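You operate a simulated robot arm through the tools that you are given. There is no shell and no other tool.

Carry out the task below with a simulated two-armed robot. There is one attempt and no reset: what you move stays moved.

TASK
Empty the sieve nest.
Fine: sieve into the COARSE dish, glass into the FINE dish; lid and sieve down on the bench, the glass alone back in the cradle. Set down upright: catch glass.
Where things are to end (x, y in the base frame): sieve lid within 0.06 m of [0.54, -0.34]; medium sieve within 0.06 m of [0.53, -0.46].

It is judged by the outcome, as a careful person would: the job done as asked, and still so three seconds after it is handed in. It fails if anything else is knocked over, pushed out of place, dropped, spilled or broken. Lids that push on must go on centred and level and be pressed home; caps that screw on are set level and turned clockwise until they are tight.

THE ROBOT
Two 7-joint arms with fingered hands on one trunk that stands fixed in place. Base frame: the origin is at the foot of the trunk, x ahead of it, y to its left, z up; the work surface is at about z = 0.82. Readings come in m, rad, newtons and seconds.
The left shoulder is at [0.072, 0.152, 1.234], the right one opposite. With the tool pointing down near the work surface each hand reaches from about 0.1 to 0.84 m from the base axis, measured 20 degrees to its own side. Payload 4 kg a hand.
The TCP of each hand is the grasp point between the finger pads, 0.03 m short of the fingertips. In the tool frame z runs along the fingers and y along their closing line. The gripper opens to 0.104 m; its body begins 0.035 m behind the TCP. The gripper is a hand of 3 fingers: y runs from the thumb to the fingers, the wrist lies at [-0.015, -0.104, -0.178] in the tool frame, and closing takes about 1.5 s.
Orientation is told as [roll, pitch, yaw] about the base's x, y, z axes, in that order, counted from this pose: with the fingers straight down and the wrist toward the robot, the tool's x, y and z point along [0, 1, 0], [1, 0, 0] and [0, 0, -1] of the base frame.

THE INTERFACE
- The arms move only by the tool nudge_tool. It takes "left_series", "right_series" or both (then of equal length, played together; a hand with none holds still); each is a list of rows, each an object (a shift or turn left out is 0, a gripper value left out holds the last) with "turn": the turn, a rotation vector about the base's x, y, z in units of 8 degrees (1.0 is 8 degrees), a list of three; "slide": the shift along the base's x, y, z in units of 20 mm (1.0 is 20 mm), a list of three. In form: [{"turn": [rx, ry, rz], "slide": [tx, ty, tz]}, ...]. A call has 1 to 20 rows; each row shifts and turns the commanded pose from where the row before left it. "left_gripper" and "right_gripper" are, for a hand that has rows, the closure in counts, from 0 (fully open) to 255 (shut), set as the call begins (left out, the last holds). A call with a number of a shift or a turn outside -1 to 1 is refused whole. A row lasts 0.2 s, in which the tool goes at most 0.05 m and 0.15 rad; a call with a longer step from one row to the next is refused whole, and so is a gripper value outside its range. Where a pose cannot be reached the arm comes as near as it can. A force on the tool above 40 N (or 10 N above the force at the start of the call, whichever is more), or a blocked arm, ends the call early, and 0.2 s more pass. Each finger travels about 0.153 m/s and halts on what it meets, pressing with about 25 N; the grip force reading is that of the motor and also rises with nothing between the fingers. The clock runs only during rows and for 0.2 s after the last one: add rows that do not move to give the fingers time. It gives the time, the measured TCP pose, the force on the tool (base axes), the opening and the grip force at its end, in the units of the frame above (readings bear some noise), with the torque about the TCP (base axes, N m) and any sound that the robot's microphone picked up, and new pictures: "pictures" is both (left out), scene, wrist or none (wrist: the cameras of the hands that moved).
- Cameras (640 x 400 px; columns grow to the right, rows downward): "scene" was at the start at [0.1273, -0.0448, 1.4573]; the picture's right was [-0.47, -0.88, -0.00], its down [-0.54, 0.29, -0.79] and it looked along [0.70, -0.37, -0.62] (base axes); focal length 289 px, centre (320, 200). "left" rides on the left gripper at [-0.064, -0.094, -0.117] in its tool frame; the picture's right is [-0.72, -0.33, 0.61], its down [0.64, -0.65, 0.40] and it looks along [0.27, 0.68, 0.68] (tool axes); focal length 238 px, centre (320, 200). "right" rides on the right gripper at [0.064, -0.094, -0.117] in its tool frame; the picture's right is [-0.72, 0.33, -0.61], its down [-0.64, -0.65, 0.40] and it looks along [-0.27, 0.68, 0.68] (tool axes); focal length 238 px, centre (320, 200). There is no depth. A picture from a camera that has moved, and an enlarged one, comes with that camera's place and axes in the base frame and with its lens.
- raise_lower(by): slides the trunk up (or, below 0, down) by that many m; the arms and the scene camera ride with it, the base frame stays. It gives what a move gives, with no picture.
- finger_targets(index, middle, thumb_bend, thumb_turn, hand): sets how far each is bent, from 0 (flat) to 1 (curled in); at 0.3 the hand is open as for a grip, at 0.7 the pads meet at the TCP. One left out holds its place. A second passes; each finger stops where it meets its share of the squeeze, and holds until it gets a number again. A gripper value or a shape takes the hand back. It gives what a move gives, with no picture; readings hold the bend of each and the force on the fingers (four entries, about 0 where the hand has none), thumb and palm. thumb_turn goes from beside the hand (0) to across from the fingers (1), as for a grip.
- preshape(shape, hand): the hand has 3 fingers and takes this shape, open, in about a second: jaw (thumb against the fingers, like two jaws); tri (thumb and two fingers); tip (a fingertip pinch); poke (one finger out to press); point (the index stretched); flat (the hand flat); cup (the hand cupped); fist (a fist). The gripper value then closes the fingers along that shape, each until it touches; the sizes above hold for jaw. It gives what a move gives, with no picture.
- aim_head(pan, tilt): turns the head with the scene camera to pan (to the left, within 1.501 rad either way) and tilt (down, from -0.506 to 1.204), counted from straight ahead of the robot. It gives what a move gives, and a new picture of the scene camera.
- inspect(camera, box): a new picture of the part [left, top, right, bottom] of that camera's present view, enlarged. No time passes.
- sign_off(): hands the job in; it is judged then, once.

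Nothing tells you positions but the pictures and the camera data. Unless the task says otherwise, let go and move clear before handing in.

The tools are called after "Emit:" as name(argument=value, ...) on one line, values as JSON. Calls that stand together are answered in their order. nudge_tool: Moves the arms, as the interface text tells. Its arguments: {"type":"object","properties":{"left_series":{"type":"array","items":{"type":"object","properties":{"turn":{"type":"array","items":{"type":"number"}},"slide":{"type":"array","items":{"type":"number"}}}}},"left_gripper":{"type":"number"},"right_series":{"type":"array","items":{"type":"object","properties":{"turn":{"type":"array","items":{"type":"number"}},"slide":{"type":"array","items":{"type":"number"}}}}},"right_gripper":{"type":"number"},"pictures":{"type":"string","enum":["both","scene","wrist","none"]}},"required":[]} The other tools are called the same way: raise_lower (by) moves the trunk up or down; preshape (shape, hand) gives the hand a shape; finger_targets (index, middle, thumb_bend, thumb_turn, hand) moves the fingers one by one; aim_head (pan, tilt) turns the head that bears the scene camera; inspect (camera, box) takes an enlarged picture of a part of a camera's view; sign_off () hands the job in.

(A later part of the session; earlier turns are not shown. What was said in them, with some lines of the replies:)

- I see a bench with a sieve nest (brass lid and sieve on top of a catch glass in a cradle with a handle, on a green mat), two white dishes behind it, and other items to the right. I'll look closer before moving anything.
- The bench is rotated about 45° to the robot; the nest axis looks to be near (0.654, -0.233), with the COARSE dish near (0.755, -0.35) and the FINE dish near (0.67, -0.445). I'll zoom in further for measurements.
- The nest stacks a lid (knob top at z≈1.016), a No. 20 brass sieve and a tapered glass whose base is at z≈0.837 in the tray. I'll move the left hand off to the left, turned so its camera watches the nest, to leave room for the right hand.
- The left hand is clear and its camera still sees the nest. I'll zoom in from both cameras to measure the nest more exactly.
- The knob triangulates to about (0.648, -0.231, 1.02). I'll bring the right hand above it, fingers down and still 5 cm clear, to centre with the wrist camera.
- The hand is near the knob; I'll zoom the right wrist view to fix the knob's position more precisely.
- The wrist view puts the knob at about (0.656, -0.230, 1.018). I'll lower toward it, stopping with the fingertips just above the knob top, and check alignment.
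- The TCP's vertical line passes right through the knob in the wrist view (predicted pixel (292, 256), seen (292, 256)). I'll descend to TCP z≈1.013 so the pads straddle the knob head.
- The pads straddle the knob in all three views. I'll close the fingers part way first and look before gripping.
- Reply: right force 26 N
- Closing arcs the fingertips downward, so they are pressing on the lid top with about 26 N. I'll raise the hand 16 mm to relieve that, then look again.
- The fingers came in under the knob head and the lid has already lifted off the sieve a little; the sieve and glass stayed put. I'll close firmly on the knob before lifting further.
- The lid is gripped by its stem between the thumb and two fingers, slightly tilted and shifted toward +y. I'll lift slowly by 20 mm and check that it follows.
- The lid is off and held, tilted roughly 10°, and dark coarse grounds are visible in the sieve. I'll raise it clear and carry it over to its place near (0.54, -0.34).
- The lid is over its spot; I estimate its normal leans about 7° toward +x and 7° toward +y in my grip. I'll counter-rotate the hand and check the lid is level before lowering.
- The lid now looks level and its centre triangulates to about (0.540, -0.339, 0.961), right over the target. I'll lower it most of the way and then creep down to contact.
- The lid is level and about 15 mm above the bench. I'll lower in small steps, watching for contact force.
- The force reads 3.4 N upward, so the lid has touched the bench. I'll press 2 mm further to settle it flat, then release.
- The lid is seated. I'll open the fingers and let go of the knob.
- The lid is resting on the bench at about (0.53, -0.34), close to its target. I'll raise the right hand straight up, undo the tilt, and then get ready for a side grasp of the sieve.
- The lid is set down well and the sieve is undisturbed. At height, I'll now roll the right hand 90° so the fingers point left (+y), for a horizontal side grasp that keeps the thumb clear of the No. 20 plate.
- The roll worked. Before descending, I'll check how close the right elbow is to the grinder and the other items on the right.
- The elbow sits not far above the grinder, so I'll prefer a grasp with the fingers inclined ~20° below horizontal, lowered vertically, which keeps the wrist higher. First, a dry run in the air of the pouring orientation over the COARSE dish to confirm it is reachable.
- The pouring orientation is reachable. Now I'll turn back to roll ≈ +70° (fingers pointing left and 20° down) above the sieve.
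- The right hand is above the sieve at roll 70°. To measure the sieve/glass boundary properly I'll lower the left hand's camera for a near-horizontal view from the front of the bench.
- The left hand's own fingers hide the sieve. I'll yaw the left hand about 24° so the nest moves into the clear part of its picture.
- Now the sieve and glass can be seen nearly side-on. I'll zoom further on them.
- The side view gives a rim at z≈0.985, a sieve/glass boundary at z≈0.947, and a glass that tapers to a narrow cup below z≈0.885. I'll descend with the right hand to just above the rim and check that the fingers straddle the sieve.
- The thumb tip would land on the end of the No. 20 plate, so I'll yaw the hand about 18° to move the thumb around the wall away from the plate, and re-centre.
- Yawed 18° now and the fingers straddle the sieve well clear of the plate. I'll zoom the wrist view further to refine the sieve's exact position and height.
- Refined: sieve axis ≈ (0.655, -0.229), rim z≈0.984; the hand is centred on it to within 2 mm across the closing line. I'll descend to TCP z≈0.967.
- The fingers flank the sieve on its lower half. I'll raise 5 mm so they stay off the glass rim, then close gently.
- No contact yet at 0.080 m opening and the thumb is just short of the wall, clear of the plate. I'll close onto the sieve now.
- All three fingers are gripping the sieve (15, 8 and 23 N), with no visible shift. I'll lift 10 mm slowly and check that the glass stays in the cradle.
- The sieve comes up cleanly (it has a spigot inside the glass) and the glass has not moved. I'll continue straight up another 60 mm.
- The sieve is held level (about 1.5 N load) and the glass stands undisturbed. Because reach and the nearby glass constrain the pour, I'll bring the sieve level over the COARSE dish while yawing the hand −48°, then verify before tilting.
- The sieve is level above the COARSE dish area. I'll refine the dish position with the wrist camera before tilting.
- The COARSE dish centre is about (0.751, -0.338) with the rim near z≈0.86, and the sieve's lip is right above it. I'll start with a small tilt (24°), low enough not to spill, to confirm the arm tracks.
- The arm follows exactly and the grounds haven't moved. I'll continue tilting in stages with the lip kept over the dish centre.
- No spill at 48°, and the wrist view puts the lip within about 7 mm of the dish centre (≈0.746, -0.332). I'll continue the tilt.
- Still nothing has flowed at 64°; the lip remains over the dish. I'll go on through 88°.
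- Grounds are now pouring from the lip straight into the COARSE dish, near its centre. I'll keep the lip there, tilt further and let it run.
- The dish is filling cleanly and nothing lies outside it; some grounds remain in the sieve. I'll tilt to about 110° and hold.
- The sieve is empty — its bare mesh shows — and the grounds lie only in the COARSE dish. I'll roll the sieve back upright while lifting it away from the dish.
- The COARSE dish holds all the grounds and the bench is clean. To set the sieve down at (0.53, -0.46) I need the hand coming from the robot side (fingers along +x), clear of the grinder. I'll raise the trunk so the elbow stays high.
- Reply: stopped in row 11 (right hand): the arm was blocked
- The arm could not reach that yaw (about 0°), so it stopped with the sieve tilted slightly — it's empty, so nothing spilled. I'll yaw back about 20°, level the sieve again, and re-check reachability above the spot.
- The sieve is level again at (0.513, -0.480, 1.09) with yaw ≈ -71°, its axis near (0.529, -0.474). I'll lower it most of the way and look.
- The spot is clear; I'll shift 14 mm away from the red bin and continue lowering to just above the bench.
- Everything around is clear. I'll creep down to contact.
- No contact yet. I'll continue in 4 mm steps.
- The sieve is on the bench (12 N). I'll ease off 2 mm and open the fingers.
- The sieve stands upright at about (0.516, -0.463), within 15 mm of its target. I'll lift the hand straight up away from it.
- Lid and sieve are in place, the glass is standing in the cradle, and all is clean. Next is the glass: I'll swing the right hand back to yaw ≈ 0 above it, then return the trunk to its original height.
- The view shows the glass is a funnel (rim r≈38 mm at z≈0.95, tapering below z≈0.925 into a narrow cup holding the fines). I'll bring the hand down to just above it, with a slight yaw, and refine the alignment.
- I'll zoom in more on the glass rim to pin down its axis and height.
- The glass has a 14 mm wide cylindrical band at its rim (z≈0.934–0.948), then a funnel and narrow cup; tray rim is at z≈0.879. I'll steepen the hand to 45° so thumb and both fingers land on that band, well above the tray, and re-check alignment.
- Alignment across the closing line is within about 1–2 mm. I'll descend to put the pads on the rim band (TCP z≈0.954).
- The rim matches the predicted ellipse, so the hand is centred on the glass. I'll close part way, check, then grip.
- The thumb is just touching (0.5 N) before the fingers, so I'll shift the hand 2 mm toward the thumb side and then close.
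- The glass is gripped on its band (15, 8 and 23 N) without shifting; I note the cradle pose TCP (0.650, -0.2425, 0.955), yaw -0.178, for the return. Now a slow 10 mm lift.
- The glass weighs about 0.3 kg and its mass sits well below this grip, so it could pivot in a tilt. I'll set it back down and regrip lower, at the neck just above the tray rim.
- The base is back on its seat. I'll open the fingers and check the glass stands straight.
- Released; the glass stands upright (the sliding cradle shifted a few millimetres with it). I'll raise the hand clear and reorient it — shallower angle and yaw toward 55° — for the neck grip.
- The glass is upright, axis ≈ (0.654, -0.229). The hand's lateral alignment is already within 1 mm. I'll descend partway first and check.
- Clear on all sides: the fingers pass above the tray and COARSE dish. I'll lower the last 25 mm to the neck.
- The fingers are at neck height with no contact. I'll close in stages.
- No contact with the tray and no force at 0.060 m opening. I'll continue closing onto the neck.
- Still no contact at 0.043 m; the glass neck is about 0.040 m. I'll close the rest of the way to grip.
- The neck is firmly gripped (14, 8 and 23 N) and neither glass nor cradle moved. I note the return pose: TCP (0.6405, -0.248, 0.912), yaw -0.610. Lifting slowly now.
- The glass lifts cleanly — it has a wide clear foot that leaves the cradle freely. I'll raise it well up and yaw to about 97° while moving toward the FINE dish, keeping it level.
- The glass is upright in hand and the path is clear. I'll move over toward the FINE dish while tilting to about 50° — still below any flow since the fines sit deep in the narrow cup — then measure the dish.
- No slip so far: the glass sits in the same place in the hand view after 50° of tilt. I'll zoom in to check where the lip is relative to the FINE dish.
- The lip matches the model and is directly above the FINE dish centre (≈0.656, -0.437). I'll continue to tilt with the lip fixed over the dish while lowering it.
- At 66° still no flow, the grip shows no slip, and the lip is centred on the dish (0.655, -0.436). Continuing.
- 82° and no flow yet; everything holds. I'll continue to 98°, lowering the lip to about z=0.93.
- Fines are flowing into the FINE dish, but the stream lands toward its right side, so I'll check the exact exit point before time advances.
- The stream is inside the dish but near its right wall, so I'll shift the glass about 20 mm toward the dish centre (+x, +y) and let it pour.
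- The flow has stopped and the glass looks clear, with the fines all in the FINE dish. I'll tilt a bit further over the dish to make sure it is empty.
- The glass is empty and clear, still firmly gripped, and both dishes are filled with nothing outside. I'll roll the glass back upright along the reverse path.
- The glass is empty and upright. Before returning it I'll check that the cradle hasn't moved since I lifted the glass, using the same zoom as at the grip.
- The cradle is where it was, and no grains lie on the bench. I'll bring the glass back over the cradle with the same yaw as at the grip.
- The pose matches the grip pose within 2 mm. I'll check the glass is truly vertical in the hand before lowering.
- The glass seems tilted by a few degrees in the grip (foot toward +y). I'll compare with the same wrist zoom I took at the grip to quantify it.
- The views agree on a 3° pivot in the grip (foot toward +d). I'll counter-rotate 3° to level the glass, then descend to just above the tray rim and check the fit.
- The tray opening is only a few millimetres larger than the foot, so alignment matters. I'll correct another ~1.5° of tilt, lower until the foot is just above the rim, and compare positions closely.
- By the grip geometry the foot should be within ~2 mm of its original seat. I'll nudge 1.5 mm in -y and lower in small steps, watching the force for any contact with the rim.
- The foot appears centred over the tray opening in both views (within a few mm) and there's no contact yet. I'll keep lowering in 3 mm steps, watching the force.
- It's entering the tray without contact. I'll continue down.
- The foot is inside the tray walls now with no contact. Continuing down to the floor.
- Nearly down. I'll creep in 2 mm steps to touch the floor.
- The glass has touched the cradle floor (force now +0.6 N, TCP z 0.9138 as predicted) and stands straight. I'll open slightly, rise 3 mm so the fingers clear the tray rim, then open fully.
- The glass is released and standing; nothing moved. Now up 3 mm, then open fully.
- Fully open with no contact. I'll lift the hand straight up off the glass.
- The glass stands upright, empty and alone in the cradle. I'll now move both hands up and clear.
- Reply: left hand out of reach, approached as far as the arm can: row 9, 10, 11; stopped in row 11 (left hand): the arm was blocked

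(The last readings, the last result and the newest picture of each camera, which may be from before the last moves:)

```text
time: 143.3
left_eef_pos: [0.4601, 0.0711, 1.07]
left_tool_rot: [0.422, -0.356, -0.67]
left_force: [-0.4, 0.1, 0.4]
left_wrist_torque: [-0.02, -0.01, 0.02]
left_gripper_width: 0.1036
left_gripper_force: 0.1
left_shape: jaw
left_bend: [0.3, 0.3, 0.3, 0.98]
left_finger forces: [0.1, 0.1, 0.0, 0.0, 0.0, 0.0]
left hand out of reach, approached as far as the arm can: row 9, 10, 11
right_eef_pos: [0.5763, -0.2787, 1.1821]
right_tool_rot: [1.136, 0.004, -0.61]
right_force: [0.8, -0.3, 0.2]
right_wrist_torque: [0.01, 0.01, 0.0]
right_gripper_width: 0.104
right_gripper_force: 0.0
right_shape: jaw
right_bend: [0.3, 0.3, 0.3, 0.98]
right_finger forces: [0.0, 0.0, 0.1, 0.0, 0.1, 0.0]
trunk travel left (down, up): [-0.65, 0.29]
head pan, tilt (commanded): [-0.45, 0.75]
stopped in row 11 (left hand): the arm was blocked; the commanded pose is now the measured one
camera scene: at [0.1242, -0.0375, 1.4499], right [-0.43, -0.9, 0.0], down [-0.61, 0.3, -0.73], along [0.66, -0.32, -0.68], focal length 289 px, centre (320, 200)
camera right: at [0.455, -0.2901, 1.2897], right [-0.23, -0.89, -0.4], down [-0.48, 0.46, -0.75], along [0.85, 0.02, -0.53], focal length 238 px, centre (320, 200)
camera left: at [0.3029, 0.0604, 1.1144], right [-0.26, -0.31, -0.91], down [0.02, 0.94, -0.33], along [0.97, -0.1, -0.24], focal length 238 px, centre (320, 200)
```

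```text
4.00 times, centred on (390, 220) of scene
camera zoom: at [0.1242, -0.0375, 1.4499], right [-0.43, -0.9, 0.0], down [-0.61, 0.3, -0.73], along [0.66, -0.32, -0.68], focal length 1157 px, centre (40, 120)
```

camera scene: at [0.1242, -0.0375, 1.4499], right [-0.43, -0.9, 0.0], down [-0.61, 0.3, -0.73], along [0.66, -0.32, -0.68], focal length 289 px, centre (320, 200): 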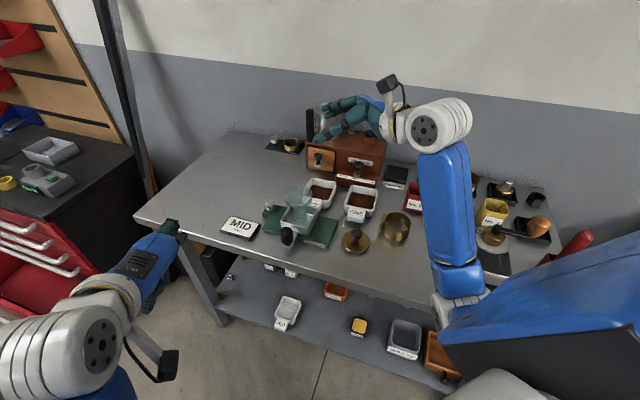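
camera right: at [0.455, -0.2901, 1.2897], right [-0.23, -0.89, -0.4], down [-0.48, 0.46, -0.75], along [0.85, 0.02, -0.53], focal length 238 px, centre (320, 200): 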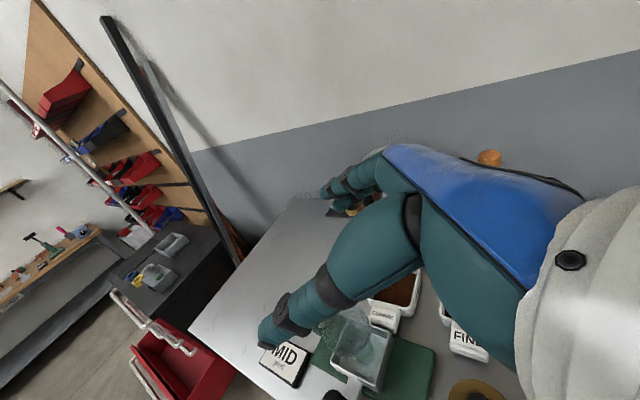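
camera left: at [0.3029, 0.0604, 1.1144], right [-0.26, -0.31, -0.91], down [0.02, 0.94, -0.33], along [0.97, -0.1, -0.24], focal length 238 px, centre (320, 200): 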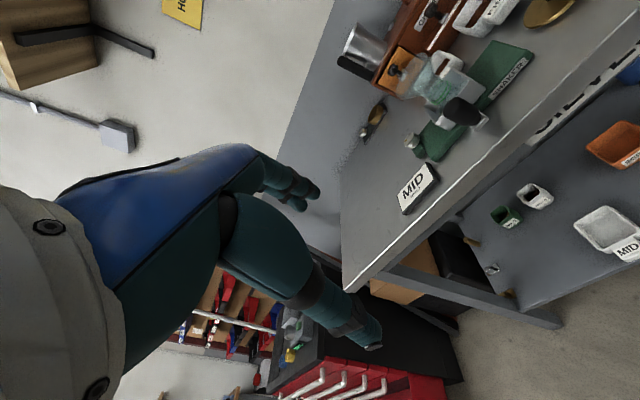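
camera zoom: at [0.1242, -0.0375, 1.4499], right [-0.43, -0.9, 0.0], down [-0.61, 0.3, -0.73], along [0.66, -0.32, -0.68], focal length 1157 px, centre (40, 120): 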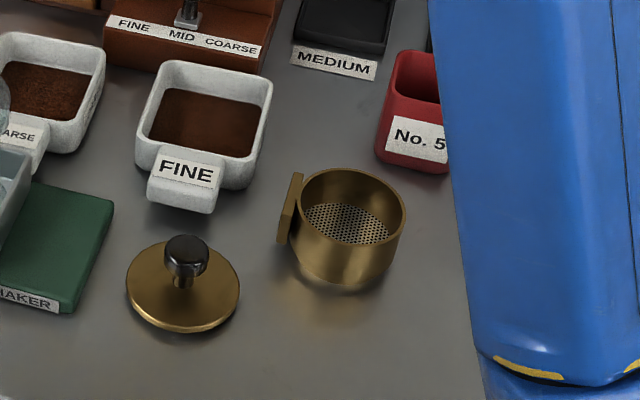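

Lid ≈ (0.535, -0.344), sieve ≈ (0.517, -0.463), glass upright and empty in the cradle, both dishes filled, bench clean. One last look at the right side of the bench before handing in.

Emit:
aim_head(pan=-0.7, tilt=0.75)

Emit:
inspect(camera="scene", box=[150, 130, 480, 330])

```text
time: 144.1
left_eef_pos: [0.4625, 0.0701, 1.0711]
left_tool_rot: [0.419, -0.357, -0.671]
left_force: [1.5, 0.2, 0.5]
left_wrist_torque: [0.0, 0.0, 0.0]
left_gripper_width: 0.1037
left_gripper_force: 0.1
left_shape: jaw
left_bend: [0.3, 0.3, 0.3, 0.98]
left_finger forces: [0.0, 0.0, 0.0, 0.1, 0.0, 0.0]
right_eef_pos: [0.576, -0.2788, 1.1804]
right_tool_rot: [1.136, 0.005, -0.612]
right_force: [-0.4, -0.5, -0.1]
right_wrist_torque: [0.0, -0.05, 0.02]
right_gripper_width: 0.104
right_gripper_force: 0.1
right_shape: jaw
right_bend: [0.3, 0.3, 0.3, 0.98]
right_finger forces: [0.0, 0.0, 0.0, 0.0, 0.0, 0.0]
trunk travel left (down, up): [-0.65, 0.29]
head pan, tilt (commanded): [-0.7, 0.75]
camera scene: at [0.1142, -0.0562, 1.4498], right [-0.64, -0.77, 0.0], down [-0.52, 0.44, -0.73], along [0.56, -0.47, -0.68], focal length 289 px, centre (320, 200)
```

scene: 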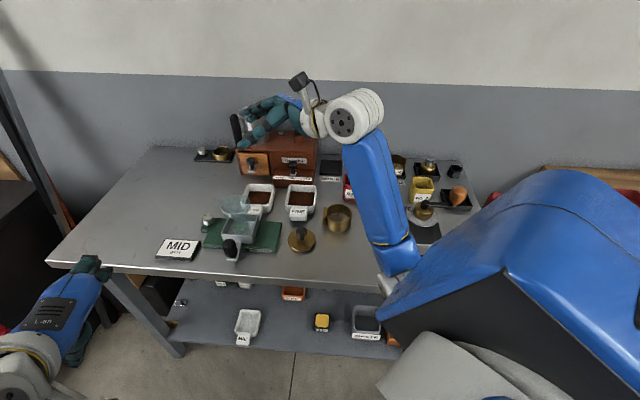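

```text
1.94 times, centred on (315, 230) of scene
camera zoom: at [0.1142, -0.0562, 1.4498], right [-0.64, -0.77, 0.0], down [-0.52, 0.44, -0.73], along [0.56, -0.47, -0.68], focal length 561 px, centre (330, 142)
```

zoom: 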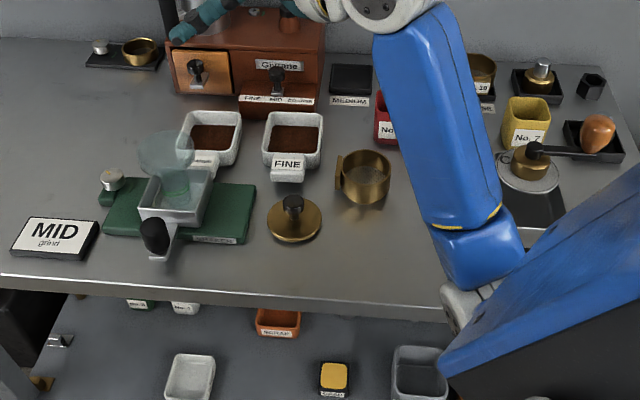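

Everything is in order: the grounds are in the COARSE dish, the fines in the FINE dish, the lid and sieve on the bench at their places, the empty glass upright in the cradle, the other items undisturbed, and both hands clear. Handing in.

Emit:
sign_off()

```text
The job is handed in.
```

I emptied the sieve nest and handed the job in. The sieve's grounds are in the COARSE dish, the glass's fines are in the FINE dish, and I saw nothing spilled on the bench.

| Item | Where it ended | Asked for | Off by |
|---|---|---|---|
| Sieve lid | about (0.535, -0.344) | (0.54, -0.34) | about 7 mm |
| Medium sieve | about (0.517, -0.463) | (0.53, -0.46) | about 13 mm |
| Catch glass | upright, empty and alone in the cradle | back in the cradle, upright | – |

These positions are read from the camera pictures, so they are good to a few millimetres.

- **Regrip of the glass:** my first grip on its rim could have let it pivot in the pour. I set it back in the cradle and took it again at the neck before pouring.
- **Cradle:** its sliding tray shifted a few millimetres during that first set-down. In the last pictures it is within about 1 mm of where it started.
- **Last check:** the other items looked undisturbed, apart from the red No. 5 bin, which the arm partly hid. Both hands were clear when I handed in.
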